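You operate a simulated robot arm through the tools that you are given. There is no shell and no other tool. Be economical: measure what you need, move in short steps, check, and stop when the job is done.

The job below is to be done with a simulated two-armed robot. You get a single attempt, and the scene is never put back.

TASK
Warm the oil named on the steam job card, at its heat, until the pot's lamp turns green.
Fine: cap off into the tray first; shut the pot lid. Set down upright: what you pick out. Where these are worked on the way, their far stop is far enough and under half their travel is too little: pot lid.

The check looks at the end state, three seconds after you hand in, the way a careful person would. Anything else that was tipped, shoved, dropped, spilled or broken makes it a failure. Lids that push on must go on centred and level and be pressed home; caps that screw on are set level and turned clockwise until they are tight.

THE ROBOT
Two 6-joint arms with two-finger parallel grippers on one trunk, on a base that drives. Base frame: it is fixed to the floor where the robot stands at the start and does not move with it; the origin is under the middle of the robot, x ahead of it, y to its left, z up. Units: mm, degrees, N and s.
The left shoulder is at the start at [60, 187, 1272], the right one opposite. With the tool pointing down near the work surface each hand reaches from about 100 to 580 mm from the robot's upright axis, wherever it stands, measured 20 degrees to its own side. Places, roughly: card [900, -1000, 1300]; heat dial [200, -500, 900]; heat panel [200, -500, 900]; inside of the warming pot [400, -500, 900]; pot [400, -500, 1000]; pot lid [400, -500, 1100]. Payload 1.57 kg a hand.
Tool frame (each hand has its own): the origin (TCP) lies between the finger pads and is the grasp point; the fingertips stand 30 mm ahead of it; z points along the fingers, y is the line along which they close. Largest opening 110 mm; finger width 24, thickness 12; the body of the gripper, 48 by 112 mm, starts 78 mm behind the TCP.
Orientation is that of the tool frame in the base frame, as a unit quaternion [w, x, y, z]. With the fingers straight down and closing along the base's y, the tool's x points along the base's -x, its y along +y and its z along -z.

THE INTERFACE
- The arms move only by the tool nudge_tool. It takes "left_motion", "right_motion" or both (then of equal length, played together; a hand with none holds still); each is a list of rows, each an object of numbers (a shift or turn left out is 0, a gripper value left out holds the last): "tx", "ty", "tz": the shift along the tool's x, y, z in mm; "rx", "ry", "rz": the turn, a rotation vector about the tool's x, y, z in rad; "grip": the finger opening in mm, from 0 to 110. In form: [{"tx": .., "ty": .., "tz": .., "rx": .., "ry": .., "rz": .., "grip": ..}, ...]. A call has 1 to 12 rows; each row is the pose to reach, as a shift and turn from the pose commanded when the call began, along the tool's axes at that moment. A row lasts 0.2 s, in which the tool goes at most 50 mm and 8.6 degrees; a call with a longer step from one row to the next is refused whole, and so is a gripper value outside its range. A pose out of reach is approached as far as the arm can. The call stops where the force on the tool passes 40 N (or 10 N more than at its start, if that is more) or the arm is blocked; 0.2 s more then pass. The fingers move at their own pace (about 153 mm/s each) and stop on an object; they squeeze with about 43 N. The grip force told is the motor's: it shows also when the fingers shut on nothing. Time passes only in rows, and 0.2 s behind the last, so rows that repeat a pose let the fingers close. The reply holds the time, the measured pose of the TCP, the force on the tool along the base axes, the opening and the grip force, in the units named above and with some noise, with the torque about the TCP (base axes, N m) and any sound that the robot's microphone picked up.
- Cameras (640 x 400 px; columns grow to the right, rows downward): "scene" is now at [10.5, -43.2, 1820.2]; the picture's right is [-0.53, -0.85, 0.00], its down [-0.61, 0.38, -0.70] and it looks along [0.59, -0.37, -0.72] (base axes); focal length 267 px, centre (320, 200). "left" rides on the left gripper at [70, -16, -141] in its tool frame; the picture's right is [0.23, 0.97, 0.00], its down [-0.86, 0.20, -0.48] and it looks along [-0.47, 0.11, 0.88] (tool axes); focal length 222 px, centre (320, 200). "right" rides on the right gripper at [70, 16, -141] in its tool frame; the picture's right is [-0.23, 0.97, 0.00], its down [-0.86, -0.20, -0.48] and it looks along [-0.47, -0.11, 0.88] (tool axes); focal length 222 px, centre (320, 200).
- capture(camera): a new picture of that camera. It takes no simulated time.
- lift_body(by): slides the trunk up (or, below 0, down) by that many mm; the arms and the scene camera ride with it, the base frame stays. It gives what a move gives, with no picture.
- base_move(legs): drives the robot by 1 to 6 legs, each [ahead, left, turn to the left] in mm, mm and degrees, along the robot's own axes; the way and the turn of a leg run together, so that a leg with both is an arc; at most 1500 mm and 180 degrees a leg. The arms and the cameras ride along, it lands a little off, and it stops where it bumps. It gives what a move gives.
- turn_head(pan, tilt): turns the head with the scene camera to pan (to the left, within 86 degrees either way) and tilt (down, from -29 to 69), counted from straight ahead of the robot. It gives what a move gives.
- point_at(camera, pixels): for up to 12 pixels [column, row] of the newest picture of that camera ("zoom" is the newest enlarged one), the place [x, y, z] in the base frame of the surface seen there, good to about 3 mm. It takes no simulated time.
- close_up(camera, box): a new picture of the part [left, top, right, bottom] of that camera's present view, enlarged. It takes no simulated time.
- close_job(): hands the job in; it is judged then, once.

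Keep the steps short. Do not move on a guess: measure, check each grasp and each placing, and mend mistakes. In all there are 80 turns and 62 pictures (those below and enlarged ones count). Leave the grippers open and the arms clear of the work at the hand-in unless told otherwise, and finish with a single line.

The tools are called after "Emit:" as a command line: name --argument value ..., lists and objects as JSON in quotes. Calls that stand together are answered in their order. nudge_tool: Moves the arms, as the interface text tells. Its arguments: {"type":"object","properties":{"left_motion":{"type":"array","items":{"type":"object","properties":{"tx":{"type":"number"},"ty":{"type":"number"},"tz":{"type":"number"},"rx":{"type":"number"},"ry":{"type":"number"},"rz":{"type":"number"},"grip":{"type":"number"}}}},"right_motion":{"type":"array","items":{"type":"object","properties":{"tx":{"type":"number"},"ty":{"type":"number"},"tz":{"type":"number"},"rx":{"type":"number"},"ry":{"type":"number"},"rz":{"type":"number"},"grip":{"type":"number"}}}}},"required":[]} The other tools are called the same way: lift_body (by) slides the trunk up or down; base_move (legs) drives the base; turn_head (pan, tilt) turns the head that bears the scene camera; capture (camera) takes a picture; point_at (camera, pixels) gives the place of the surface under pixels of a picture; close_up (camera, box) takes an enlarged picture of a part of a camera's view; close_job () hands the job in.

At the start:

```text
clock: 0.0
left_tool_pos: [338.5, -50.9, 1283.5]
left_tool_rot: [0.0, 0.0, 1.0, 0.0]
left_ft_force: [0.6, 0.1, -0.9]
left_moment: [-0.01, 0.01, -0.02]
left_grip_width: 110.0
left_gripper_force: 0.0
right_tool_pos: [370.3, -408.3, 1392.3]
right_tool_rot: [0.0, 0.0, 1.0, 0.0]
right_ft_force: [0.1, 0.0, 0.3]
right_moment: [0.02, -0.01, 0.04]
right_grip_width: 110.0
right_gripper_force: 0.1
trunk travel left (down, up): [-900.0, 90.0]
robot x, y, heading: [-1.4, -0.0, -0.1]
head pan, tilt: [-31.9, 45.7]
```

scene: 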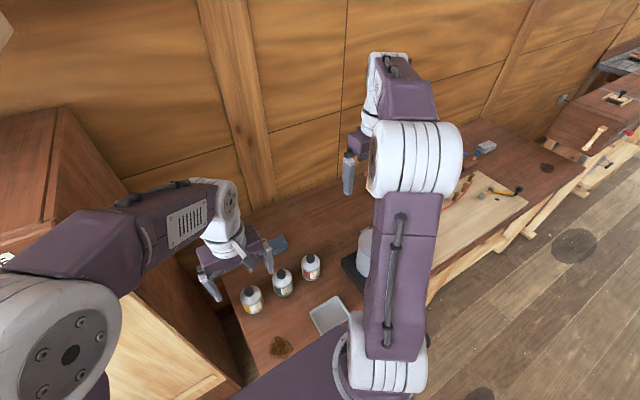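
right: 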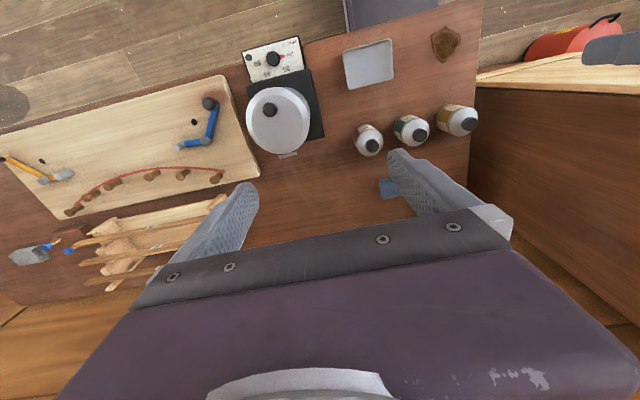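
left: 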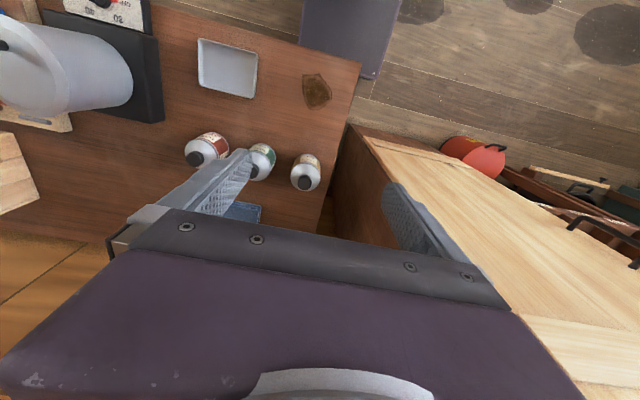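

The picture shows three bottles, a tray and a pot with its panel. I'll turn the head to the card first.

Emit:
turn_head --pan -47 --tilt 22

Emit:
capture --camera "scene"

Emit:
close_up --camera "right" --box '[230, 20, 490, 182]'

```text
clock: 0.9
left_tool_pos: [339.7, -50.7, 1283.2]
left_tool_rot: [0.0, 0.0, 1.0, 0.0]
left_ft_force: [0.2, 0.0, -0.2]
left_moment: [-0.01, -0.02, 0.02]
left_grip_width: 110.3
left_gripper_force: 0.1
right_tool_pos: [369.4, -407.0, 1392.4]
right_tool_rot: [0.0, 0.0, 1.0, 0.001]
right_ft_force: [-0.3, 0.0, -0.1]
right_moment: [0.01, 0.0, -0.02]
right_grip_width: 109.9
right_gripper_force: 0.0
trunk travel left (down, up): [-900.0, 90.0]
robot x, y, heading: [-0.5, 0.8, -0.0]
head pan, tilt: [-47.0, 22.0]
```

```text
58 pictures are left
```

scene: 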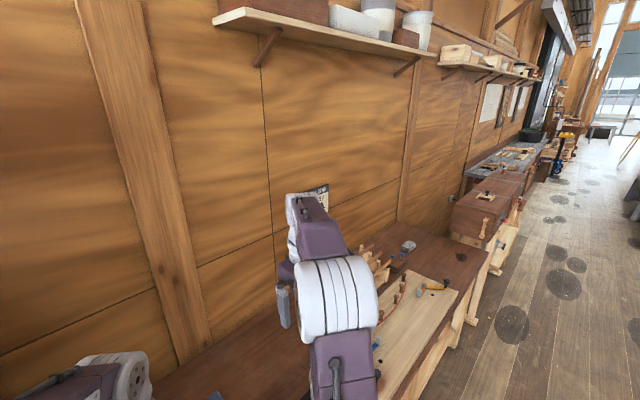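

```text
2.46 times, centred on (360, 101) of right
```

zoom: 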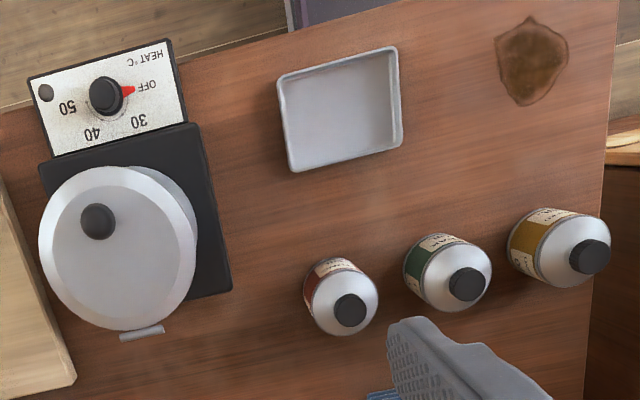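

The right arm hides the card at (322,195). I'll lower the right hand by 120 mm and bring it 100 mm nearer to me, which stays in free air.

Emit:
nudge_tool --right_motion '[{"tx": 30, "tz": 30}, {"tx": 60, "tz": 60}, {"tx": 90, "tz": 90}, {"tx": 110, "tz": 120}]'

Emit:
capture --camera "scene"

```text
clock: 1.9
left_tool_pos: [340.3, -52.1, 1284.2]
left_tool_rot: [0.0, 0.0, 1.0, 0.0]
left_ft_force: [0.3, -0.9, 0.1]
left_moment: [0.01, -0.01, 0.03]
left_grip_width: 109.9
left_gripper_force: 0.0
right_tool_pos: [259.0, -407.5, 1270.8]
right_tool_rot: [0.0, 0.0, 1.0, 0.0]
right_ft_force: [0.5, 0.0, -0.5]
right_moment: [0.01, -0.01, -0.01]
right_grip_width: 110.1
right_gripper_force: 0.0
trunk travel left (down, up): [-900.0, 90.0]
robot x, y, heading: [-0.4, 0.4, -0.3]
head pan, tilt: [-47.0, 22.0]
```

```text
56 pictures are left
```

scene: 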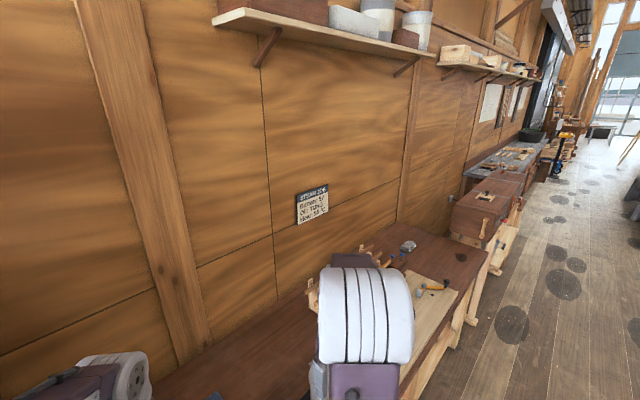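

The card now shows at (312,203), so I'll enlarge it. Then I'll turn the head to the bench.

Emit:
close_up --camera "scene" --box '[288, 178, 336, 228]'

Emit:
turn_head --pan -45 --tilt 58

Emit:
capture --camera "scene"

Emit:
capture --camera "right"

Emit:
close_up --camera "left" --box '[160, 120, 350, 240]'

```text
8.00 times, centred on (312, 203) of scene
```

zoom: 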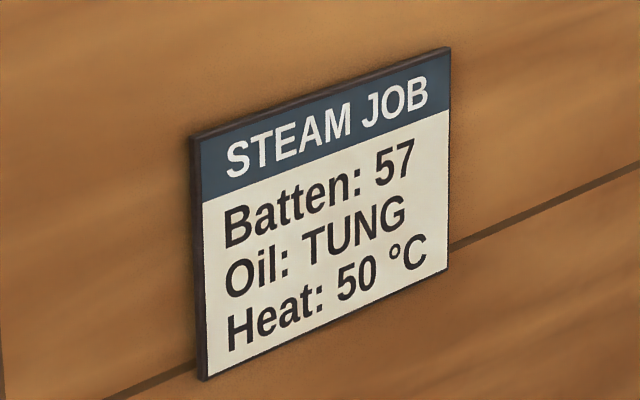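

```text
clock: 2.9
left_tool_pos: [340.0, -50.9, 1284.0]
left_tool_rot: [0.0, 0.0, 1.0, 0.0]
left_ft_force: [0.2, 0.1, 0.6]
left_moment: [-0.02, 0.0, -0.02]
left_grip_width: 109.9
left_gripper_force: 0.0
right_tool_pos: [260.0, -408.6, 1271.0]
right_tool_rot: [0.001, 0.0, 1.0, 0.001]
right_ft_force: [0.1, -0.9, -0.4]
right_moment: [0.01, -0.01, 0.02]
right_grip_width: 110.1
right_gripper_force: 0.0
trunk travel left (down, up): [-900.0, 90.0]
robot x, y, heading: [-2.4, 0.6, 0.1]
head pan, tilt: [-45.0, 58.0]
```

```text
54 pictures are left
```

scene: 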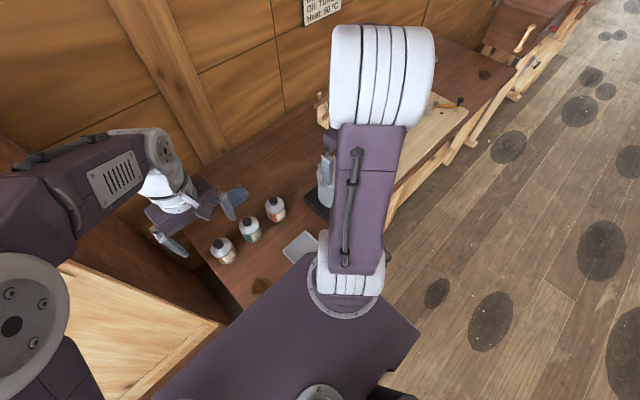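

```text
53 pictures are left
```

right: 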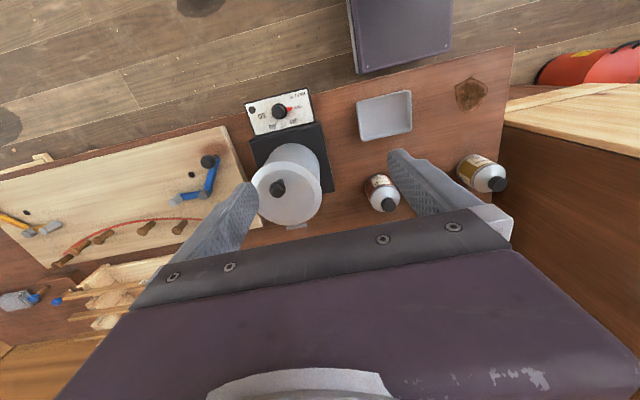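

```text
3.33 times, centred on (255, 180) of left
```

zoom: 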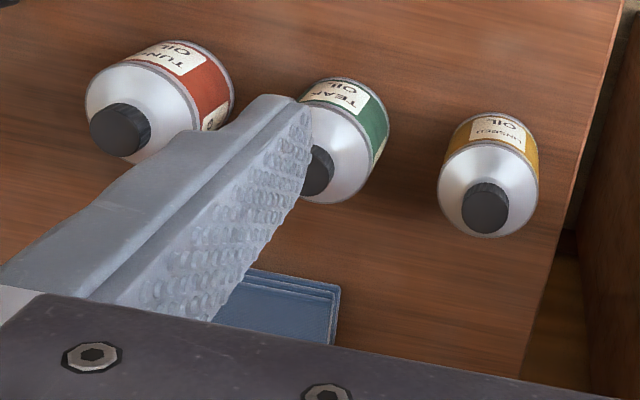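

The card says TUNG at 50 °C, and the red bottle is TUNG. Next I'll measure pot, lid, dial, tray and bottle in the right picture.

Emit:
point_at --camera "right" --pixels '[[278, 188], [253, 190], [320, 195], [287, 222], [286, 165], [297, 226], [280, 111], [290, 109], [252, 105], [386, 204], [384, 116], [330, 225]]'

Emit:
close_up --camera "right" --box '[230, 80, 420, 240]'

```text
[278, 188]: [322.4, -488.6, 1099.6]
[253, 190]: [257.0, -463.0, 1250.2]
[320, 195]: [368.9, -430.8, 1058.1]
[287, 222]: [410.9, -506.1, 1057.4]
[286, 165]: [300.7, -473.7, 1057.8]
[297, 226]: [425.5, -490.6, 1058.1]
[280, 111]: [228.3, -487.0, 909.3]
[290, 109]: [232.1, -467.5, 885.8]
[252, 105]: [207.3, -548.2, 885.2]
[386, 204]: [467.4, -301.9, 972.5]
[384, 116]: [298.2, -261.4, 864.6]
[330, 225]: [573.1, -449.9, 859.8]
```

```text
2.50 times, centred on (325, 160) of right
```

zoom: 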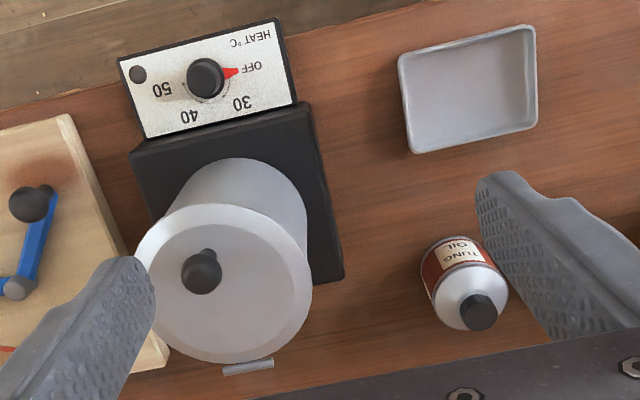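

Measured so far:

| Item | Position |
|---|---|
| Lid centre | about (355, -490, 1058) |
| Knob | (322, -489, 1100) |
| Hinge | wall side |
| TUNG bottle | (467, -302), cap top 972 |
| Tray | (298, -261) |

The pot is out of reach from here, so I'll drive 250 mm to the right along the bench with the arms high.

Emit:
base_move --legs '[[0, -250, 0]]'

Emit:
capture --camera "right"

Emit:
capture --camera "left"

```text
clock: 4.7
left_tool_pos: [340.1, -296.0, 1283.9]
left_tool_rot: [0.0, -0.003, 1.0, -0.002]
left_ft_force: [0.0, 0.0, 0.0]
left_moment: [0.0, -0.01, 0.01]
left_grip_width: 110.1
left_gripper_force: 0.0
right_tool_pos: [262.9, -652.9, 1271.9]
right_tool_rot: [0.0, -0.003, 1.0, -0.002]
right_ft_force: [-0.7, -0.3, 0.6]
right_moment: [-0.03, 0.01, 0.04]
right_grip_width: 109.9
right_gripper_force: 0.1
trunk travel left (down, up): [-900.0, 90.0]
robot x, y, heading: [-2.8, -251.3, 0.4]
head pan, tilt: [-45.0, 58.0]
```

```text
50 pictures are left
```

right: 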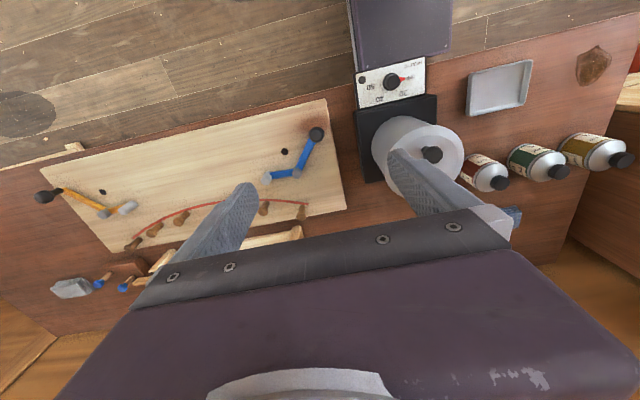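

```text
49 pictures are left
```

left: 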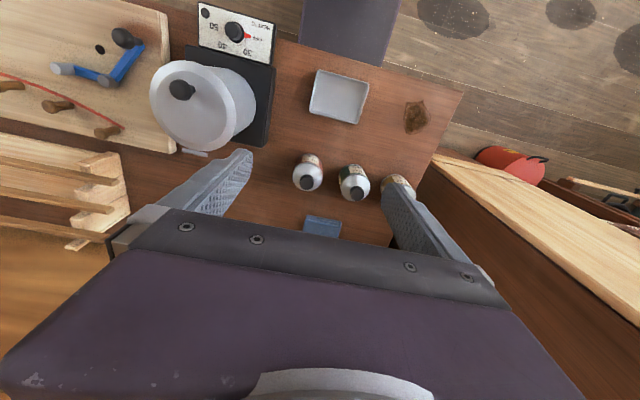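

Both hand cameras see the work well. I'll measure the bottle and caps, knob, dial and tray rim from the left picture.

Emit:
point_at --camera "left" --pixels '[[307, 183], [307, 171], [311, 157], [354, 187], [181, 89], [194, 152], [238, 60], [236, 33], [247, 36], [316, 72], [367, 80], [355, 122]]'

Emit:
point_at --camera "right" --pixels '[[500, 184], [487, 175], [475, 168], [467, 158], [433, 154], [420, 120], [462, 150], [390, 80], [361, 80], [407, 78], [398, 125], [375, 145]]'

Emit:
close_up --camera "left" --box '[140, 0, 420, 220]'

```text
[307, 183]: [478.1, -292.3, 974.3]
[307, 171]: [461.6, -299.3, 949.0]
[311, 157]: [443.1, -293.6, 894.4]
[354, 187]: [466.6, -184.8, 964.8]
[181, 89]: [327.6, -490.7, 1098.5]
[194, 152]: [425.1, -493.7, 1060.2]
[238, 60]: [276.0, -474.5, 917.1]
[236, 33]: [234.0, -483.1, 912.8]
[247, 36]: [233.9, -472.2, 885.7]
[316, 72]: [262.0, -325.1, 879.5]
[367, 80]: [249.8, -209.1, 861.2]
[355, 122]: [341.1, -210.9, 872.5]
```

```text
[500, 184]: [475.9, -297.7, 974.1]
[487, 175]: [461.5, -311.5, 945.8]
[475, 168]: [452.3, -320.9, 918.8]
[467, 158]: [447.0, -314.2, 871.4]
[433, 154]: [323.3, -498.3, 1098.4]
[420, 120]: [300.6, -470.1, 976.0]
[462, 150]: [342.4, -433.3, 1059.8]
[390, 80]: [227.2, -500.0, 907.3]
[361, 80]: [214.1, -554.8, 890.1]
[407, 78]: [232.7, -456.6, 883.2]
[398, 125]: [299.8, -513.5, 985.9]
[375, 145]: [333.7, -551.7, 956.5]
```

```text
1.82 times, centred on (280, 110) of left
```

zoom: 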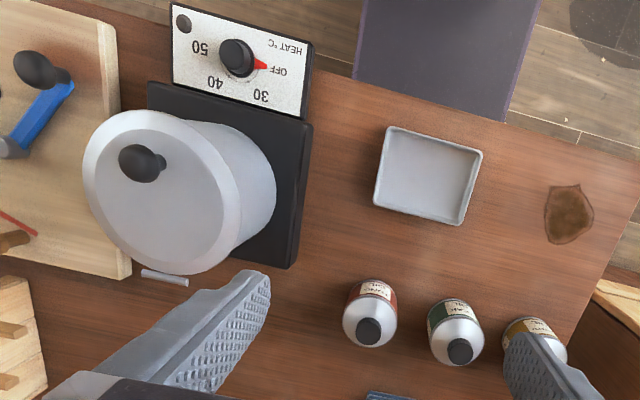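

TUNG bottle: axis about (470, -296), cap top 974. The left hand will hold the body, tilted in from the front, while the right unscrews the cap. I'll bring the left hand to a pre-grasp 120 mm back, pitched 50° forward.

Emit:
nudge_tool --left_motion '[{"tx": -5, "tz": 38, "ry": -0.11}, {"tx": -10, "tz": 76, "ry": -0.22}, {"tx": -15, "tz": 114, "ry": -0.33}, {"tx": -20, "tz": 152, "ry": -0.44}, {"tx": -25, "tz": 190, "ry": -0.55}, {"tx": -30, "tz": 228, "ry": -0.66}, {"tx": -34, "tz": 266, "ry": -0.77}, {"tx": -38, "tz": 300, "ry": -0.873}, {"tx": -38, "tz": 300, "ry": -0.873, "grip": 90}]'

Emit:
capture --camera "left"

```text
clock: 6.7
left_tool_pos: [412.4, -361.3, 989.7]
left_tool_rot: [0.423, -0.004, 0.906, 0.006]
left_ft_force: [-0.2, -0.3, 0.2]
left_moment: [0.03, 0.03, 0.03]
left_grip_width: 90.3
left_gripper_force: 0.1
left hand out of reach, approached as far as the arm can: row 6, 7, 8, 9
right_tool_pos: [262.3, -656.6, 1270.5]
right_tool_rot: [0.0, -0.003, 1.0, 0.0]
right_ft_force: [1.6, -0.1, -1.5]
right_moment: [0.03, 0.02, 0.03]
right_grip_width: 109.9
right_gripper_force: 0.0
trunk travel left (down, up): [-900.0, 90.0]
robot x, y, heading: [0.9, -250.2, 0.5]
head pan, tilt: [-45.0, 58.0]
```

```text
47 pictures are left
```

left: 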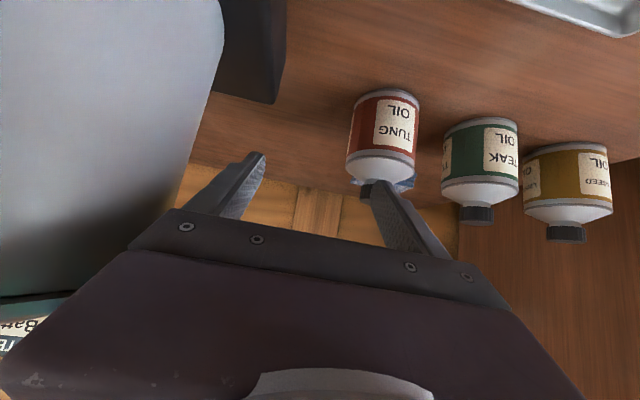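

The left hand stopped short: it came to (412, -361), out of reach, with the pot close on its right. I'll raise it 160 mm, then move the robot back and right for better reach.

Emit:
nudge_tool --left_motion '[{"tx": -30, "tz": -26}, {"tx": -61, "tz": -51}, {"tx": -92, "tz": -77}, {"tx": -122, "tz": -103}]'

Emit:
base_move --legs '[[-80, -90, 0]]'

```text
clock: 7.7
left_tool_pos: [409.2, -362.9, 1147.8]
left_tool_rot: [0.424, -0.003, 0.906, 0.002]
left_ft_force: [0.2, 0.3, -0.8]
left_moment: [0.05, 0.04, 0.04]
left_grip_width: 90.3
left_gripper_force: 0.1
right_tool_pos: [262.4, -654.9, 1271.0]
right_tool_rot: [0.0, -0.003, 1.0, 0.0]
right_ft_force: [-0.2, 0.4, -0.3]
right_moment: [0.01, -0.01, 0.02]
right_grip_width: 109.8
right_gripper_force: 0.0
trunk travel left (down, up): [-900.0, 90.0]
robot x, y, heading: [1.3, -252.0, 0.1]
head pan, tilt: [-45.0, 58.0]
```

```text
clock: 9.0
left_tool_pos: [330.4, -452.1, 1146.5]
left_tool_rot: [0.422, -0.003, 0.907, 0.0]
left_ft_force: [0.3, -0.3, 0.9]
left_moment: [0.0, 0.03, -0.02]
left_grip_width: 90.2
left_gripper_force: 0.0
right_tool_pos: [184.8, -744.5, 1270.9]
right_tool_rot: [-0.001, -0.004, 1.0, -0.001]
right_ft_force: [-0.1, 1.3, 0.2]
right_moment: [-0.02, 0.03, 0.0]
right_grip_width: 110.2
right_gripper_force: 0.0
trunk travel left (down, up): [-900.0, 90.0]
robot x, y, heading: [-81.4, -340.4, 0.7]
head pan, tilt: [-45.0, 58.0]
```

Now from (330, -452, 1147) I'll move the left hand across to y -296 first, then check the position.

Emit:
nudge_tool --left_motion '[{"ty": 40}, {"ty": 80}, {"ty": 120}, {"ty": 156}, {"ty": 156, "tx": -15, "tz": 19}, {"ty": 156, "tx": -31, "tz": 37}]'

```text
clock: 10.4
left_tool_pos: [393.2, -311.5, 1165.6]
left_tool_rot: [0.419, -0.003, 0.908, 0.008]
left_ft_force: [-0.2, 0.0, -0.7]
left_moment: [-0.07, 0.01, 0.01]
left_grip_width: 89.8
left_gripper_force: 0.0
left hand out of reach, approached as far as the arm can: row 2, 3, 4, 5, 6
right_tool_pos: [183.9, -748.0, 1270.4]
right_tool_rot: [-0.001, -0.004, 1.0, 0.0]
right_ft_force: [-0.5, 0.5, -0.3]
right_moment: [-0.01, 0.02, -0.01]
right_grip_width: 110.1
right_gripper_force: 0.1
trunk travel left (down, up): [-900.0, 90.0]
robot x, y, heading: [-79.2, -339.5, 0.4]
head pan, tilt: [-45.0, 58.0]
```

It stopped at (393, -311), still limited close in. Reach may be better farther out, so I'll test (430, -296, 1060), well above the bottle.

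Emit:
nudge_tool --left_motion '[{"tx": 14, "tz": 29, "ty": 5}, {"tx": 28, "tz": 58, "ty": 10}, {"tx": 42, "tz": 80, "ty": 13}, {"tx": 57, "tz": 96, "ty": 15}, {"tx": 57, "tz": 96, "ty": 15}]'

```text
clock: 11.6
left_tool_pos: [452.2, -317.2, 1073.2]
left_tool_rot: [0.418, -0.001, 0.908, 0.013]
left_ft_force: [0.0, 0.7, 0.4]
left_moment: [0.02, 0.01, 0.0]
left_grip_width: 89.9
left_gripper_force: 0.1
left hand out of reach, approached as far as the arm can: row 1, 2, 3, 4, 5
right_tool_pos: [184.2, -747.7, 1272.4]
right_tool_rot: [0.0, -0.004, 1.0, -0.001]
right_ft_force: [0.6, 0.3, 0.0]
right_moment: [-0.03, 0.01, 0.0]
right_grip_width: 110.0
right_gripper_force: 0.0
trunk travel left (down, up): [-900.0, 90.0]
robot x, y, heading: [-79.7, -340.5, 0.2]
head pan, tilt: [-45.0, 58.0]
```

The hand wants to be farther toward the right of its shoulder. I'll drive the robot left and slightly ahead, so the bottle lies at about (500, -110) from it. That also suits the right hand.

Emit:
base_move --legs '[[50, 155, 0]]'

Emit:
nudge_tool --left_motion '[{"ty": -45}, {"ty": -90}, {"ty": -135}]'

```text
clock: 13.0
left_tool_pos: [500.1, -162.7, 1073.6]
left_tool_rot: [0.419, -0.002, 0.908, 0.016]
left_ft_force: [-0.4, -0.4, 0.6]
left_moment: [-0.01, 0.01, 0.01]
left_grip_width: 90.1
left_gripper_force: 0.0
right_tool_pos: [232.4, -594.7, 1270.1]
right_tool_rot: [0.0, -0.004, 1.0, 0.002]
right_ft_force: [-0.5, -0.5, -0.3]
right_moment: [0.03, 0.0, 0.0]
right_grip_width: 109.9
right_gripper_force: 0.1
trunk travel left (down, up): [-900.0, 90.0]
robot x, y, heading: [-27.7, -187.8, 0.5]
head pan, tilt: [-45.0, 58.0]
```

```text
clock: 13.8
left_tool_pos: [503.1, -296.6, 1070.8]
left_tool_rot: [0.418, -0.002, 0.908, 0.013]
left_ft_force: [0.3, -0.1, -0.1]
left_moment: [0.0, 0.0, 0.01]
left_grip_width: 89.9
left_gripper_force: 0.0
right_tool_pos: [234.0, -591.8, 1271.9]
right_tool_rot: [-0.001, -0.004, 1.0, 0.0]
right_ft_force: [-0.3, 0.2, -0.1]
right_moment: [0.03, -0.04, 0.0]
right_grip_width: 110.1
right_gripper_force: 0.0
trunk travel left (down, up): [-900.0, 90.0]
robot x, y, heading: [-29.9, -186.2, 0.7]
head pan, tilt: [-45.0, 58.0]
```

That's reachable. Now I'll back off to x 385 at this height, then go down to z 976, and look.

Emit:
nudge_tool --left_motion '[{"tx": 25, "tz": -30}, {"tx": 51, "tz": -60}, {"tx": 76, "tz": -90}, {"tx": 100, "tz": -70}, {"tx": 125, "tz": -50}, {"tx": 148, "tz": -29}, {"tx": 148, "tz": -29}]'

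Emit:
capture --camera "left"

```text
clock: 15.4
left_tool_pos: [384.0, -295.4, 972.6]
left_tool_rot: [0.418, -0.002, 0.909, 0.014]
left_ft_force: [1.1, 0.2, 0.1]
left_moment: [0.0, -0.02, -0.01]
left_grip_width: 89.9
left_gripper_force: 0.1
right_tool_pos: [233.3, -591.3, 1270.0]
right_tool_rot: [0.001, -0.005, 1.0, 0.0]
right_ft_force: [-0.5, 0.4, 0.9]
right_moment: [0.02, 0.0, 0.0]
right_grip_width: 109.9
right_gripper_force: 0.0
trunk travel left (down, up): [-900.0, 90.0]
robot x, y, heading: [-34.5, -187.9, 0.3]
head pan, tilt: [-45.0, 58.0]
```

```text
46 pictures are left
```

left: 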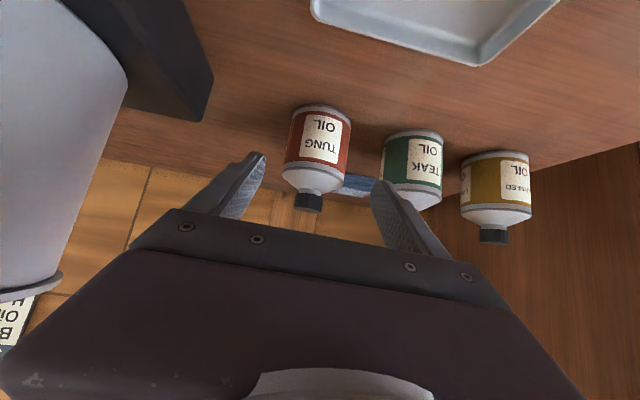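

I'm in position, with the TUNG bottle seen upright between the fingers. I'll measure its body edges and cap.

Emit:
point_at --camera "left" --pixels '[[309, 202], [309, 193], [310, 183], [312, 170], [322, 110], [319, 135], [287, 140], [350, 142], [318, 104], [297, 202], [321, 203], [389, 150]]'

```text
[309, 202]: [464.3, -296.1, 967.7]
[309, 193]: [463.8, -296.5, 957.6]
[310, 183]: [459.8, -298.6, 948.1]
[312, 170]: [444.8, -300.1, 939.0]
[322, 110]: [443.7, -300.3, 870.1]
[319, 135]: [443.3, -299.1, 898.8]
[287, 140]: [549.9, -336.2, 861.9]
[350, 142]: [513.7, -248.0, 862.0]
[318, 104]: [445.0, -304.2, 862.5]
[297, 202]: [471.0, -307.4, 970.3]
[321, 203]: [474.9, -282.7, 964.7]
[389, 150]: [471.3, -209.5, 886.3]
```

Bottle axis is about (477, -296), body diameter about 66. I'll advance 113 mm along the fingers to (475, -296, 905), then close.

Emit:
nudge_tool --left_motion '[{"tx": -2, "tz": 30, "ty": -1}, {"tx": -4, "tz": 60, "ty": -1}, {"tx": -6, "tz": 90, "ty": -1}, {"tx": -7, "tz": 112, "ty": -1}, {"tx": -7, "tz": 112, "ty": -1}, {"tx": -7, "tz": 112, "ty": -1, "grip": 70}, {"tx": -7, "tz": 112, "ty": -1, "grip": 50}, {"tx": -7, "tz": 112, "ty": -1, "grip": 50}]'

Emit:
capture --camera "left"

```text
clock: 17.2
left_tool_pos: [476.0, -295.9, 909.1]
left_tool_rot: [0.418, -0.002, 0.909, 0.014]
left_ft_force: [0.6, 0.1, 0.0]
left_moment: [-0.12, -0.04, 0.01]
left_grip_width: 71.4
left_gripper_force: 42.8
right_tool_pos: [233.9, -590.2, 1271.4]
right_tool_rot: [0.0, -0.004, 1.0, 0.0]
right_ft_force: [0.2, 1.2, -0.1]
right_moment: [0.01, 0.0, -0.01]
right_grip_width: 110.0
right_gripper_force: 0.0
trunk travel left (down, up): [-900.0, 90.0]
robot x, y, heading: [-29.8, -186.8, 0.4]
head pan, tilt: [-45.0, 58.0]
```

```text
45 pictures are left
```

left: 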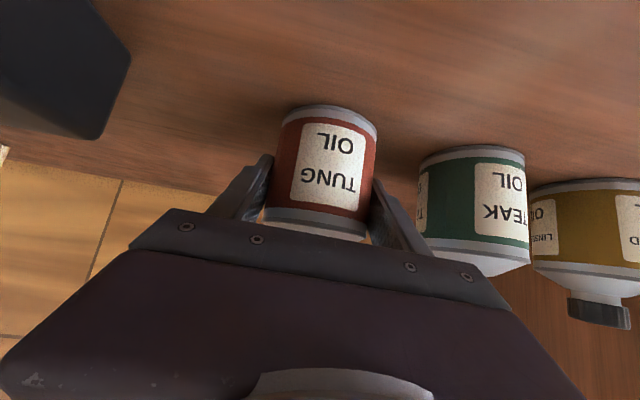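

The bottle is held at 71 mm wide. Now I'll bring the right hand at height around to above the cap.

Emit:
nudge_tool --right_motion '[{"ty": 47}, {"ty": 94}, {"ty": 140}, {"tx": -40, "ty": 165}, {"tx": -80, "ty": 190}, {"tx": -120, "ty": 216}, {"tx": -162, "ty": 242}, {"tx": -203, "ty": 268}, {"tx": -243, "ty": 293, "grip": 60}, {"tx": -243, "ty": 293, "tz": 45}, {"tx": -243, "ty": 293, "tz": 90}, {"tx": -243, "ty": 293, "tz": 135}]'

Emit:
capture --camera "right"

Emit:
capture --camera "scene"

```text
clock: 19.8
left_tool_pos: [474.8, -294.6, 911.2]
left_tool_rot: [0.419, -0.002, 0.908, 0.013]
left_ft_force: [0.3, -1.3, 1.5]
left_moment: [-0.22, -0.04, -0.03]
left_grip_width: 71.4
left_gripper_force: 42.9
right_tool_pos: [472.1, -294.7, 1135.3]
right_tool_rot: [0.0, -0.005, 1.0, 0.0]
right_ft_force: [0.1, 0.1, -0.1]
right_moment: [0.0, -0.01, -0.02]
right_grip_width: 60.0
right_gripper_force: 0.1
trunk travel left (down, up): [-900.0, 90.0]
robot x, y, heading: [-30.6, -189.0, 0.4]
head pan, tilt: [-45.0, 58.0]
```

```text
44 pictures are left
```

right: 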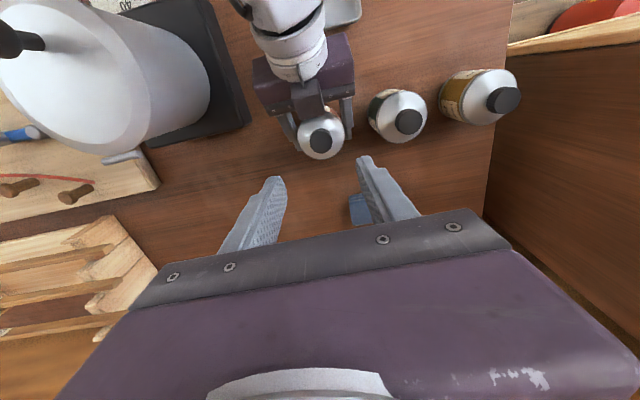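

```text
43 pictures are left
```

scene: 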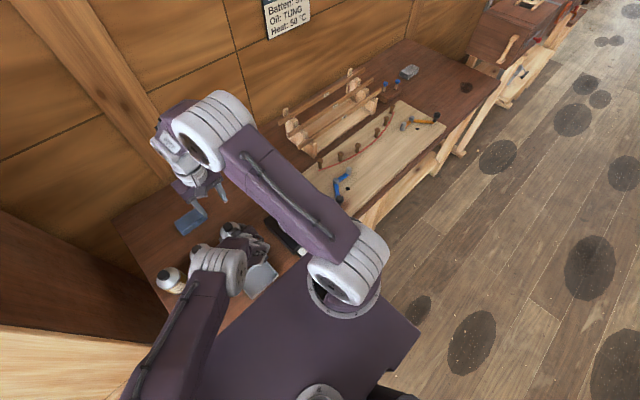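

It's clear, and the cap shows at (320,140). I'll measure it and the neighbouring points.

Emit:
point_at --camera "right" --pixels '[[320, 140], [310, 141], [331, 139], [320, 130], [321, 150], [316, 120]]'

```text
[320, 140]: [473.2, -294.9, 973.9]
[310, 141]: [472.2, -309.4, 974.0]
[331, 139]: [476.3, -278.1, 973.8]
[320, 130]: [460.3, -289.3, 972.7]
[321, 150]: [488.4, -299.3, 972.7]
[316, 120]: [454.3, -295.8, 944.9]
```

Cap centre is (474.5, -294.5), top 974, about 30 mm across. I'll lower to TCP z 983 with fingertips at 953, then close on it.

Emit:
nudge_tool --right_motion '[{"tx": -2.5, "tz": 45}, {"tx": -2.5, "tz": 90}, {"tx": -2.5, "tz": 130}, {"tx": -2.5, "tz": 145}, {"tx": -2.5, "tz": 152}, {"tx": -2.5, "tz": 152, "grip": 20}, {"tx": -2.5, "tz": 152, "grip": 20}]'

Emit:
capture --camera "right"

```text
clock: 21.4
left_tool_pos: [473.1, -294.7, 910.1]
left_tool_rot: [0.419, -0.001, 0.908, 0.013]
left_ft_force: [-0.9, -6.4, 2.0]
left_moment: [0.2, 0.16, -0.07]
left_grip_width: 71.5
left_gripper_force: 43.3
right_tool_pos: [475.7, -295.2, 984.1]
right_tool_rot: [0.001, -0.005, 1.0, 0.0]
right_ft_force: [-0.3, 7.1, 0.8]
right_moment: [0.19, 0.0, 0.01]
right_grip_width: 32.3
right_gripper_force: 40.6
trunk travel left (down, up): [-900.0, 90.0]
robot x, y, heading: [-33.0, -183.6, 0.4]
head pan, tilt: [-45.0, 58.0]
```

```text
42 pictures are left
```

right: 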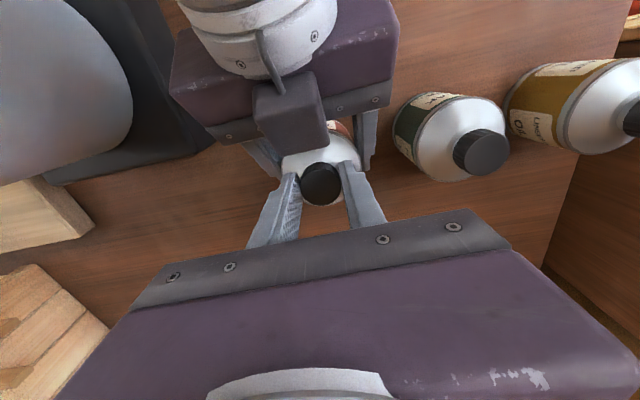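

The cap is gripped at 32 mm. I'll turn it counter-clockwise as seen from above (negative rz), 80° to begin with, and watch the forces.

Emit:
nudge_tool --right_motion '[{"rz": -0.14}, {"rz": -0.28}, {"rz": -0.42}, {"rz": -0.56}, {"rz": -0.7}, {"rz": -0.84}, {"rz": -0.98}, {"rz": -1.12}, {"rz": -1.26}, {"rz": -1.4}]'

Emit:
capture --camera "left"

```text
clock: 23.6
left_tool_pos: [474.9, -295.1, 910.4]
left_tool_rot: [0.419, -0.003, 0.908, 0.014]
left_ft_force: [-7.6, 8.6, 12.0]
left_moment: [-1.54, -0.73, 0.16]
left_grip_width: 71.4
left_gripper_force: 43.0
right_tool_pos: [476.6, -297.6, 985.0]
right_tool_rot: [0.002, -0.648, 0.761, -0.001]
right_ft_force: [11.8, -14.9, -0.8]
right_moment: [-0.25, -0.41, -0.05]
right_grip_width: 32.0
right_gripper_force: 40.8
trunk travel left (down, up): [-900.0, 90.0]
robot x, y, heading: [-30.8, -187.3, 0.5]
head pan, tilt: [-45.0, 58.0]
```

```text
41 pictures are left
```

left: 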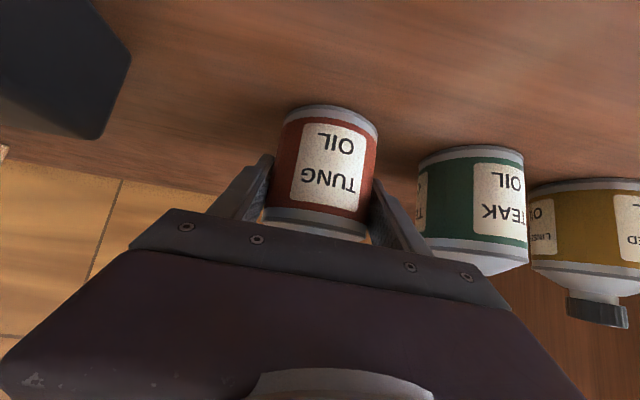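

The bottle did not turn, so the cap is turning against it. I'll turn a further 80°.

Emit:
nudge_tool --right_motion '[{"rz": -0.14}, {"rz": -0.28}, {"rz": -0.42}, {"rz": -0.56}, {"rz": -0.7}, {"rz": -0.84}, {"rz": -0.98}, {"rz": -1.12}, {"rz": -1.26}, {"rz": -1.4}]'

```text
clock: 25.8
left_tool_pos: [473.8, -294.9, 909.6]
left_tool_rot: [0.418, -0.002, 0.909, 0.013]
left_ft_force: [-17.6, 5.7, 7.5]
left_moment: [-0.42, -0.92, 0.09]
left_grip_width: 71.4
left_gripper_force: 43.6
right_tool_pos: [477.9, -294.9, 985.0]
right_tool_rot: [0.0, 0.986, -0.165, 0.004]
right_ft_force: [22.6, -2.5, 4.5]
right_moment: [-0.06, -0.73, -0.03]
right_grip_width: 32.2
right_gripper_force: 40.3
trunk travel left (down, up): [-900.0, 90.0]
robot x, y, heading: [-27.6, -186.2, 0.2]
head pan, tilt: [-45.0, 58.0]
```

160° turned with little torque. I'll test with a gentle 6 mm lift to see whether the cap is free.

Emit:
nudge_tool --right_motion '[{"tz": -2}, {"tz": -4}, {"tz": -6}]'

```text
clock: 26.6
left_tool_pos: [476.2, -295.7, 909.7]
left_tool_rot: [0.419, -0.001, 0.908, 0.013]
left_ft_force: [-22.7, 6.9, 21.2]
left_moment: [-0.29, -0.49, -0.03]
left_grip_width: 71.3
left_gripper_force: 42.6
right_tool_pos: [476.9, -296.9, 988.9]
right_tool_rot: [0.0, 0.986, -0.166, 0.001]
right_ft_force: [22.4, -7.3, -25.3]
right_moment: [-0.24, -1.27, -0.01]
right_grip_width: 32.5
right_gripper_force: 40.0
trunk travel left (down, up): [-900.0, 90.0]
robot x, y, heading: [-34.2, -185.4, 0.4]
head pan, tilt: [-45.0, 58.0]
```

It pulls back with 25 N, so it is still threaded. I'll lower again and keep turning 80° more, if the wrist allows.

Emit:
nudge_tool --right_motion '[{"tz": 5}, {"tz": 5, "rz": -0.14}, {"tz": 5, "rz": -0.28}, {"tz": 5, "rz": -0.42}, {"tz": 5, "rz": -0.56}, {"tz": 5, "rz": -0.7}, {"tz": 5, "rz": -0.84}, {"tz": 5, "rz": -0.98}, {"tz": 5, "rz": -1.12}, {"tz": 5, "rz": -1.26}, {"tz": 5, "rz": -1.4}]'

```text
clock: 27.7
left_tool_pos: [473.9, -288.6, 906.7]
left_tool_rot: [0.417, -0.008, 0.909, 0.019]
left_ft_force: [-1.0, 3.0, 3.0]
left_moment: [-0.44, 0.65, 0.22]
left_grip_width: 72.0
left_gripper_force: 42.7
right_tool_pos: [467.9, -285.0, 986.9]
right_tool_rot: [0.014, 0.998, 0.065, 0.004]
right_ft_force: [-4.2, -8.8, 10.1]
right_moment: [-0.11, 0.23, -0.02]
right_grip_width: 31.8
right_gripper_force: 40.3
right hand out of reach, approached as far as the arm can: row 4, 5
trunk travel left (down, up): [-900.0, 90.0]
robot x, y, heading: [-32.6, -187.5, 0.4]
head pan, tilt: [-45.0, 58.0]
stopped in row 5 (right hand): the force on the tool passed its limit (the readings are from after the stop); the commanded pose is now the measured one
```

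The wrist reached its stop at about 187°. I'll open, lift clear and turn back, then look.

Emit:
nudge_tool --right_motion '[{"grip": 60}, {"grip": 60}, {"tz": -30}, {"tz": -60, "rz": 0.14}, {"tz": -60, "rz": 0.28}, {"tz": -60, "rz": 0.42}, {"tz": -60, "rz": 0.56}, {"tz": -60, "rz": 0.7}, {"tz": -60, "rz": 0.84}, {"tz": -60, "rz": 0.98}, {"tz": -60, "rz": 1.12}, {"tz": -60, "rz": 1.26}]'

Emit:
nudge_tool --right_motion '[{"rz": 0.14}, {"rz": 0.28}, {"rz": 0.42}, {"rz": 0.56}, {"rz": 0.7}, {"rz": 0.84}, {"rz": 0.98}, {"rz": 1.12}, {"rz": 1.26}, {"rz": 1.4}, {"rz": 1.54}, {"rz": 1.68}]'

Emit:
nudge_tool --right_motion '[{"rz": 0.14}, {"rz": 0.28}, {"rz": 0.33}]'

Emit:
capture --camera "right"

Emit:
capture --camera "left"

```text
clock: 30.3
left_tool_pos: [474.3, -289.3, 908.0]
left_tool_rot: [0.417, -0.006, 0.909, 0.019]
left_ft_force: [1.0, -2.0, 5.5]
left_moment: [-0.28, 0.28, 0.1]
left_grip_width: 70.8
left_gripper_force: 42.8
right_tool_pos: [470.2, -282.8, 1045.8]
right_tool_rot: [0.009, 0.844, -0.536, 0.012]
right_ft_force: [0.4, -0.6, -0.4]
right_moment: [0.02, -0.01, -0.02]
right_grip_width: 59.7
right_gripper_force: 0.1
trunk travel left (down, up): [-900.0, 90.0]
robot x, y, heading: [-31.9, -185.1, 0.3]
head pan, tilt: [-45.0, 58.0]
```

```text
clock: 32.9
left_tool_pos: [473.1, -288.2, 906.0]
left_tool_rot: [0.417, -0.006, 0.908, 0.019]
left_ft_force: [2.3, -1.8, 7.7]
left_moment: [-0.37, 0.25, 0.12]
left_grip_width: 71.0
left_gripper_force: 43.6
right_tool_pos: [470.8, -281.7, 1046.0]
right_tool_rot: [0.003, -0.166, 0.986, -0.014]
right_ft_force: [-0.3, -0.4, 0.5]
right_moment: [0.03, 0.01, 0.02]
right_grip_width: 60.1
right_gripper_force: 0.0
trunk travel left (down, up): [-900.0, 90.0]
robot x, y, heading: [-27.9, -187.7, 0.5]
head pan, tilt: [-45.0, 58.0]
```

```text
clock: 33.7
left_tool_pos: [474.1, -288.0, 907.2]
left_tool_rot: [0.417, -0.006, 0.909, 0.019]
left_ft_force: [2.0, -2.8, 7.0]
left_moment: [-0.38, 0.23, 0.1]
left_grip_width: 70.9
left_gripper_force: 43.6
right_tool_pos: [470.0, -283.6, 1044.5]
right_tool_rot: [0.006, -0.002, 1.0, -0.014]
right_ft_force: [-0.2, -0.5, 1.0]
right_moment: [0.04, -0.03, -0.02]
right_grip_width: 60.0
right_gripper_force: 0.0
trunk travel left (down, up): [-900.0, 90.0]
robot x, y, heading: [-28.4, -188.0, 0.6]
head pan, tilt: [-45.0, 58.0]
```

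```text
40 pictures are left
```

right: 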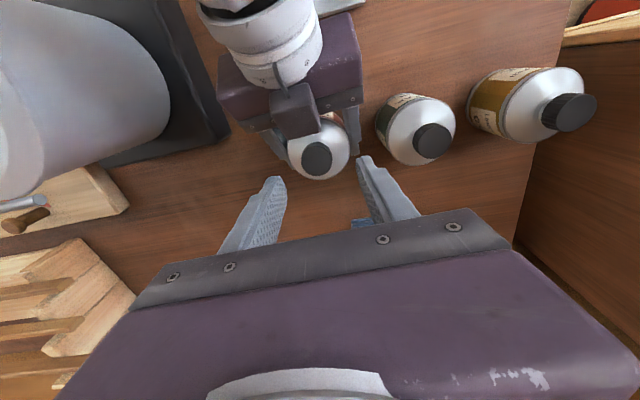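

```text
39 pictures are left
```

left: 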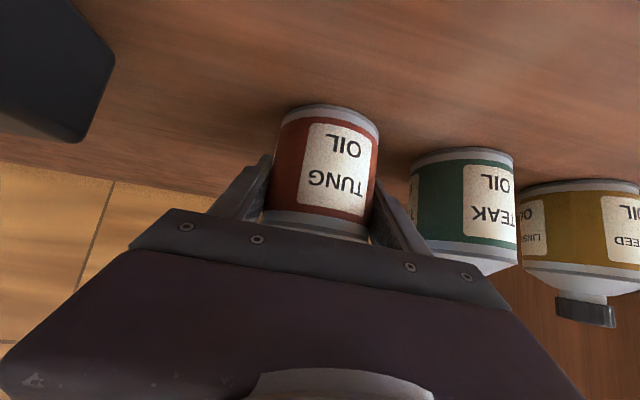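

The cap is now at (317,157) in the right picture. I'll measure it again.

Emit:
point_at --camera "right" --pixels '[[317, 158], [304, 160], [331, 156], [315, 145], [319, 171], [305, 135]]'

```text
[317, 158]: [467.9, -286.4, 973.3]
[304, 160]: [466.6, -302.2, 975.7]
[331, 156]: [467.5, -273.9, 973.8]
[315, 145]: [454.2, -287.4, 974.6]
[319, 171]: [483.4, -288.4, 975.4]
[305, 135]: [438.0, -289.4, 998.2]
```

The left gripper's mount at (438, -289, 998) sits close to where the right fingers sweep. I'll reopen the left hand, back it off 14 mm, and regrip for clearance while the bottle stands on the bench.

Emit:
nudge_tool --left_motion '[{"grip": 84}, {"grip": 84}, {"tz": -7}, {"tz": -14}, {"tz": -14, "grip": 50}, {"tz": -14, "grip": 50}]'

Emit:
capture --camera "right"

```text
clock: 35.1
left_tool_pos: [464.3, -287.4, 916.3]
left_tool_rot: [0.417, -0.006, 0.909, 0.018]
left_ft_force: [0.3, 0.3, -0.1]
left_moment: [-0.1, -0.06, 0.0]
left_grip_width: 70.7
left_gripper_force: 43.1
right_tool_pos: [470.7, -282.4, 1045.2]
right_tool_rot: [0.005, -0.002, 1.0, -0.014]
right_ft_force: [-0.3, -0.9, 0.0]
right_moment: [-0.01, 0.03, 0.0]
right_grip_width: 59.9
right_gripper_force: 0.1
trunk travel left (down, up): [-900.0, 90.0]
robot x, y, heading: [-31.2, -185.0, 0.1]
head pan, tilt: [-45.0, 58.0]
```

```text
38 pictures are left
```

right: 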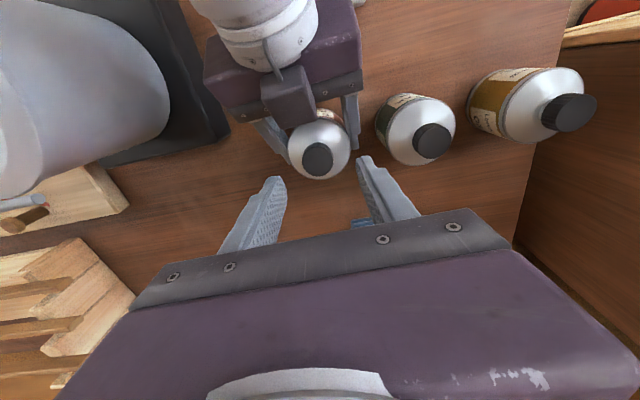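

There's more room now. I'll lower onto the cap at (468, -288), level the tool, grip and turn.

Emit:
nudge_tool --right_motion '[{"tx": 2, "ty": -5, "rx": -0.028, "ry": 0.012}, {"tx": 2, "ty": -5, "tz": 30, "rx": -0.028, "ry": 0.012}, {"tx": 2, "ty": -5, "tz": 50, "rx": -0.028, "ry": 0.012}, {"tx": 2, "ty": -5, "tz": 60, "rx": -0.028, "ry": 0.012}, {"tx": 2, "ty": -5, "tz": 60, "rx": -0.028, "ry": 0.012, "grip": 20}, {"tx": 2, "ty": -5, "tz": 60, "rx": -0.028, "ry": 0.012, "grip": 20}]'

Emit:
nudge_tool --right_motion '[{"rz": -0.14}, {"rz": -0.28}, {"rz": -0.42}, {"rz": -0.56}, {"rz": -0.7}, {"rz": -0.84}, {"rz": -0.98}, {"rz": -1.12}, {"rz": -1.26}, {"rz": -1.4}]'

Emit:
nudge_tool --right_motion '[{"rz": -0.14}, {"rz": -0.28}, {"rz": -0.42}, {"rz": -0.56}, {"rz": -0.7}, {"rz": -0.84}, {"rz": -0.98}, {"rz": -1.12}, {"rz": -1.26}, {"rz": -1.4}]'

Emit:
nudge_tool --right_motion '[{"tz": -2}, {"tz": -4}, {"tz": -6}]'

```text
clock: 36.5
left_tool_pos: [462.6, -289.2, 916.1]
left_tool_rot: [0.417, -0.006, 0.909, 0.02]
left_ft_force: [-0.7, -7.9, -0.2]
left_moment: [0.09, 0.01, -0.07]
left_grip_width: 70.5
left_gripper_force: 42.9
right_tool_pos: [468.7, -289.1, 986.8]
right_tool_rot: [-0.001, -0.001, 1.0, -0.001]
right_ft_force: [-0.5, 6.5, 1.4]
right_moment: [0.18, -0.02, 0.03]
right_grip_width: 32.3
right_gripper_force: 40.9
trunk travel left (down, up): [-900.0, 90.0]
robot x, y, heading: [-32.3, -185.3, 0.4]
head pan, tilt: [-45.0, 58.0]
```

```text
clock: 38.7
left_tool_pos: [463.3, -285.9, 915.4]
left_tool_rot: [0.416, -0.008, 0.909, 0.021]
left_ft_force: [-11.7, 18.9, 7.6]
left_moment: [-1.33, -0.88, 0.46]
left_grip_width: 70.6
left_gripper_force: 42.5
right_tool_pos: [469.7, -289.8, 986.8]
right_tool_rot: [0.002, -0.647, 0.763, -0.001]
right_ft_force: [19.4, -20.1, 6.0]
right_moment: [-0.67, -0.63, -0.11]
right_grip_width: 32.0
right_gripper_force: 40.8
trunk travel left (down, up): [-900.0, 90.0]
robot x, y, heading: [-28.5, -183.8, 0.8]
head pan, tilt: [-45.0, 58.0]
```

```text
clock: 40.9
left_tool_pos: [463.5, -287.5, 916.6]
left_tool_rot: [0.416, -0.007, 0.909, 0.019]
left_ft_force: [-23.4, 13.1, 1.0]
left_moment: [-0.64, -0.55, 0.17]
left_grip_width: 70.6
left_gripper_force: 43.2
right_tool_pos: [469.5, -289.3, 986.5]
right_tool_rot: [-0.001, 0.986, -0.167, 0.002]
right_ft_force: [21.0, -13.3, 3.8]
right_moment: [-0.29, -0.6, -0.12]
right_grip_width: 32.1
right_gripper_force: 40.5
trunk travel left (down, up): [-900.0, 90.0]
robot x, y, heading: [-28.7, -188.9, 0.4]
head pan, tilt: [-45.0, 58.0]
```

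```text
clock: 41.7
left_tool_pos: [464.8, -289.2, 916.9]
left_tool_rot: [0.418, -0.008, 0.908, 0.02]
left_ft_force: [-10.9, 13.1, 12.3]
left_moment: [-0.86, -0.67, 0.11]
left_grip_width: 69.8
left_gripper_force: 43.3
right_tool_pos: [468.8, -289.1, 990.8]
right_tool_rot: [0.001, 0.986, -0.168, -0.003]
right_ft_force: [11.5, -12.9, -11.1]
right_moment: [-0.27, -0.2, -0.05]
right_grip_width: 32.1
right_gripper_force: 40.4
trunk travel left (down, up): [-900.0, 90.0]
robot x, y, heading: [-29.8, -184.2, 0.4]
head pan, tilt: [-45.0, 58.0]
```

The lift resists only about 11 N now. I'll lift a little more to see if it comes free.

Emit:
nudge_tool --right_motion '[{"tz": -2}, {"tz": -4}, {"tz": -6}, {"tz": -8}]'

Emit:
capture --camera "left"

```text
clock: 42.7
left_tool_pos: [464.3, -289.2, 917.1]
left_tool_rot: [0.418, -0.007, 0.908, 0.019]
left_ft_force: [4.2, -0.6, 11.8]
left_moment: [-0.24, 0.13, 0.04]
left_grip_width: 70.0
left_gripper_force: 42.9
right_tool_pos: [469.7, -287.5, 999.8]
right_tool_rot: [0.0, 0.986, -0.168, 0.0]
right_ft_force: [-0.1, -0.4, -0.1]
right_moment: [0.0, 0.01, 0.03]
right_grip_width: 32.2
right_gripper_force: 40.5
trunk travel left (down, up): [-900.0, 90.0]
robot x, y, heading: [-32.7, -183.7, 0.6]
head pan, tilt: [-45.0, 58.0]
```

```text
37 pictures are left
```

left: 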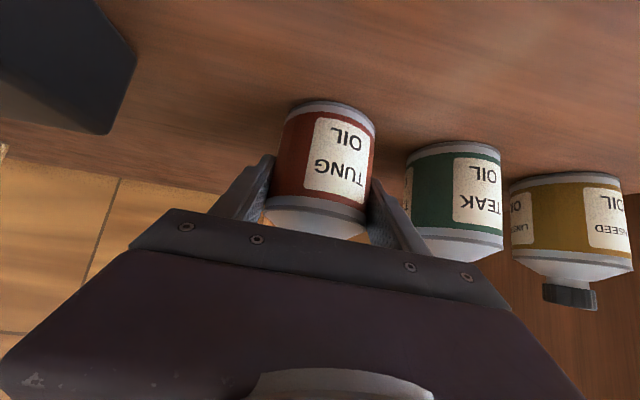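

The force is zero, so the cap is free. I'll raise it 90 mm and look with the right camera.

Emit:
nudge_tool --right_motion '[{"tz": -30}, {"tz": -60}, {"tz": -90}, {"tz": -120}]'

Emit:
capture --camera "right"

```text
clock: 43.7
left_tool_pos: [463.0, -288.3, 917.1]
left_tool_rot: [0.418, -0.008, 0.908, 0.02]
left_ft_force: [4.7, -3.3, 16.3]
left_moment: [-0.47, 0.29, 0.14]
left_grip_width: 69.9
left_gripper_force: 42.5
right_tool_pos: [467.9, -290.6, 1120.0]
right_tool_rot: [0.0, 0.986, -0.168, 0.0]
right_ft_force: [0.0, -0.5, -0.2]
right_moment: [-0.03, 0.0, 0.03]
right_grip_width: 32.0
right_gripper_force: 40.6
trunk travel left (down, up): [-900.0, 90.0]
robot x, y, heading: [-32.5, -182.0, 0.6]
head pan, tilt: [-45.0, 58.0]
```

```text
36 pictures are left
```

right: 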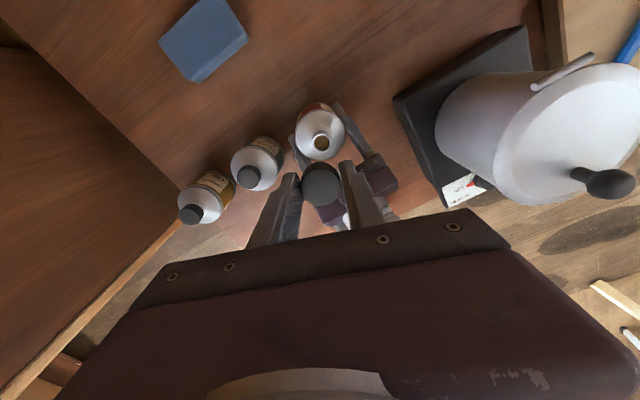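

The cap is off and held. The left arm lies over the tray, so I'll release the bottle on the bench and withdraw the left hand the way it came in.

Emit:
nudge_tool --left_motion '[{"grip": 76}, {"grip": 84}, {"grip": 84}, {"tz": -20}, {"tz": -50}, {"tz": -85}, {"tz": -115}]'

Emit:
capture --camera "left"

```text
clock: 45.3
left_tool_pos: [374.9, -291.7, 989.7]
left_tool_rot: [0.417, -0.007, 0.909, 0.02]
left_ft_force: [-0.2, -0.1, 0.5]
left_moment: [0.02, 0.02, 0.01]
left_grip_width: 84.2
left_gripper_force: 0.0
right_tool_pos: [469.5, -288.9, 1119.3]
right_tool_rot: [0.0, 0.986, -0.168, 0.0]
right_ft_force: [0.2, -0.1, 0.3]
right_moment: [0.0, 0.01, 0.02]
right_grip_width: 32.3
right_gripper_force: 40.7
trunk travel left (down, up): [-900.0, 90.0]
robot x, y, heading: [-29.2, -184.3, 0.4]
head pan, tilt: [-45.0, 58.0]
```

```text
35 pictures are left
```

left: 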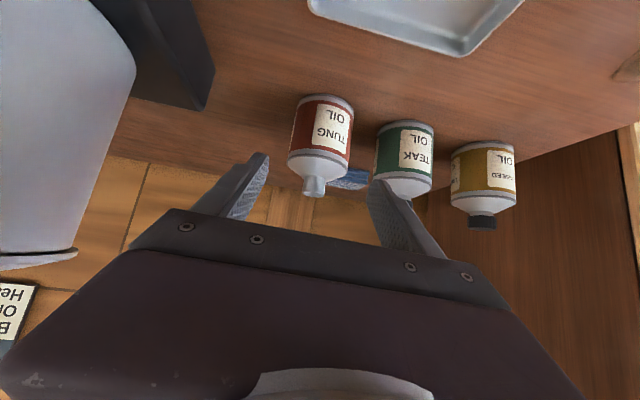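

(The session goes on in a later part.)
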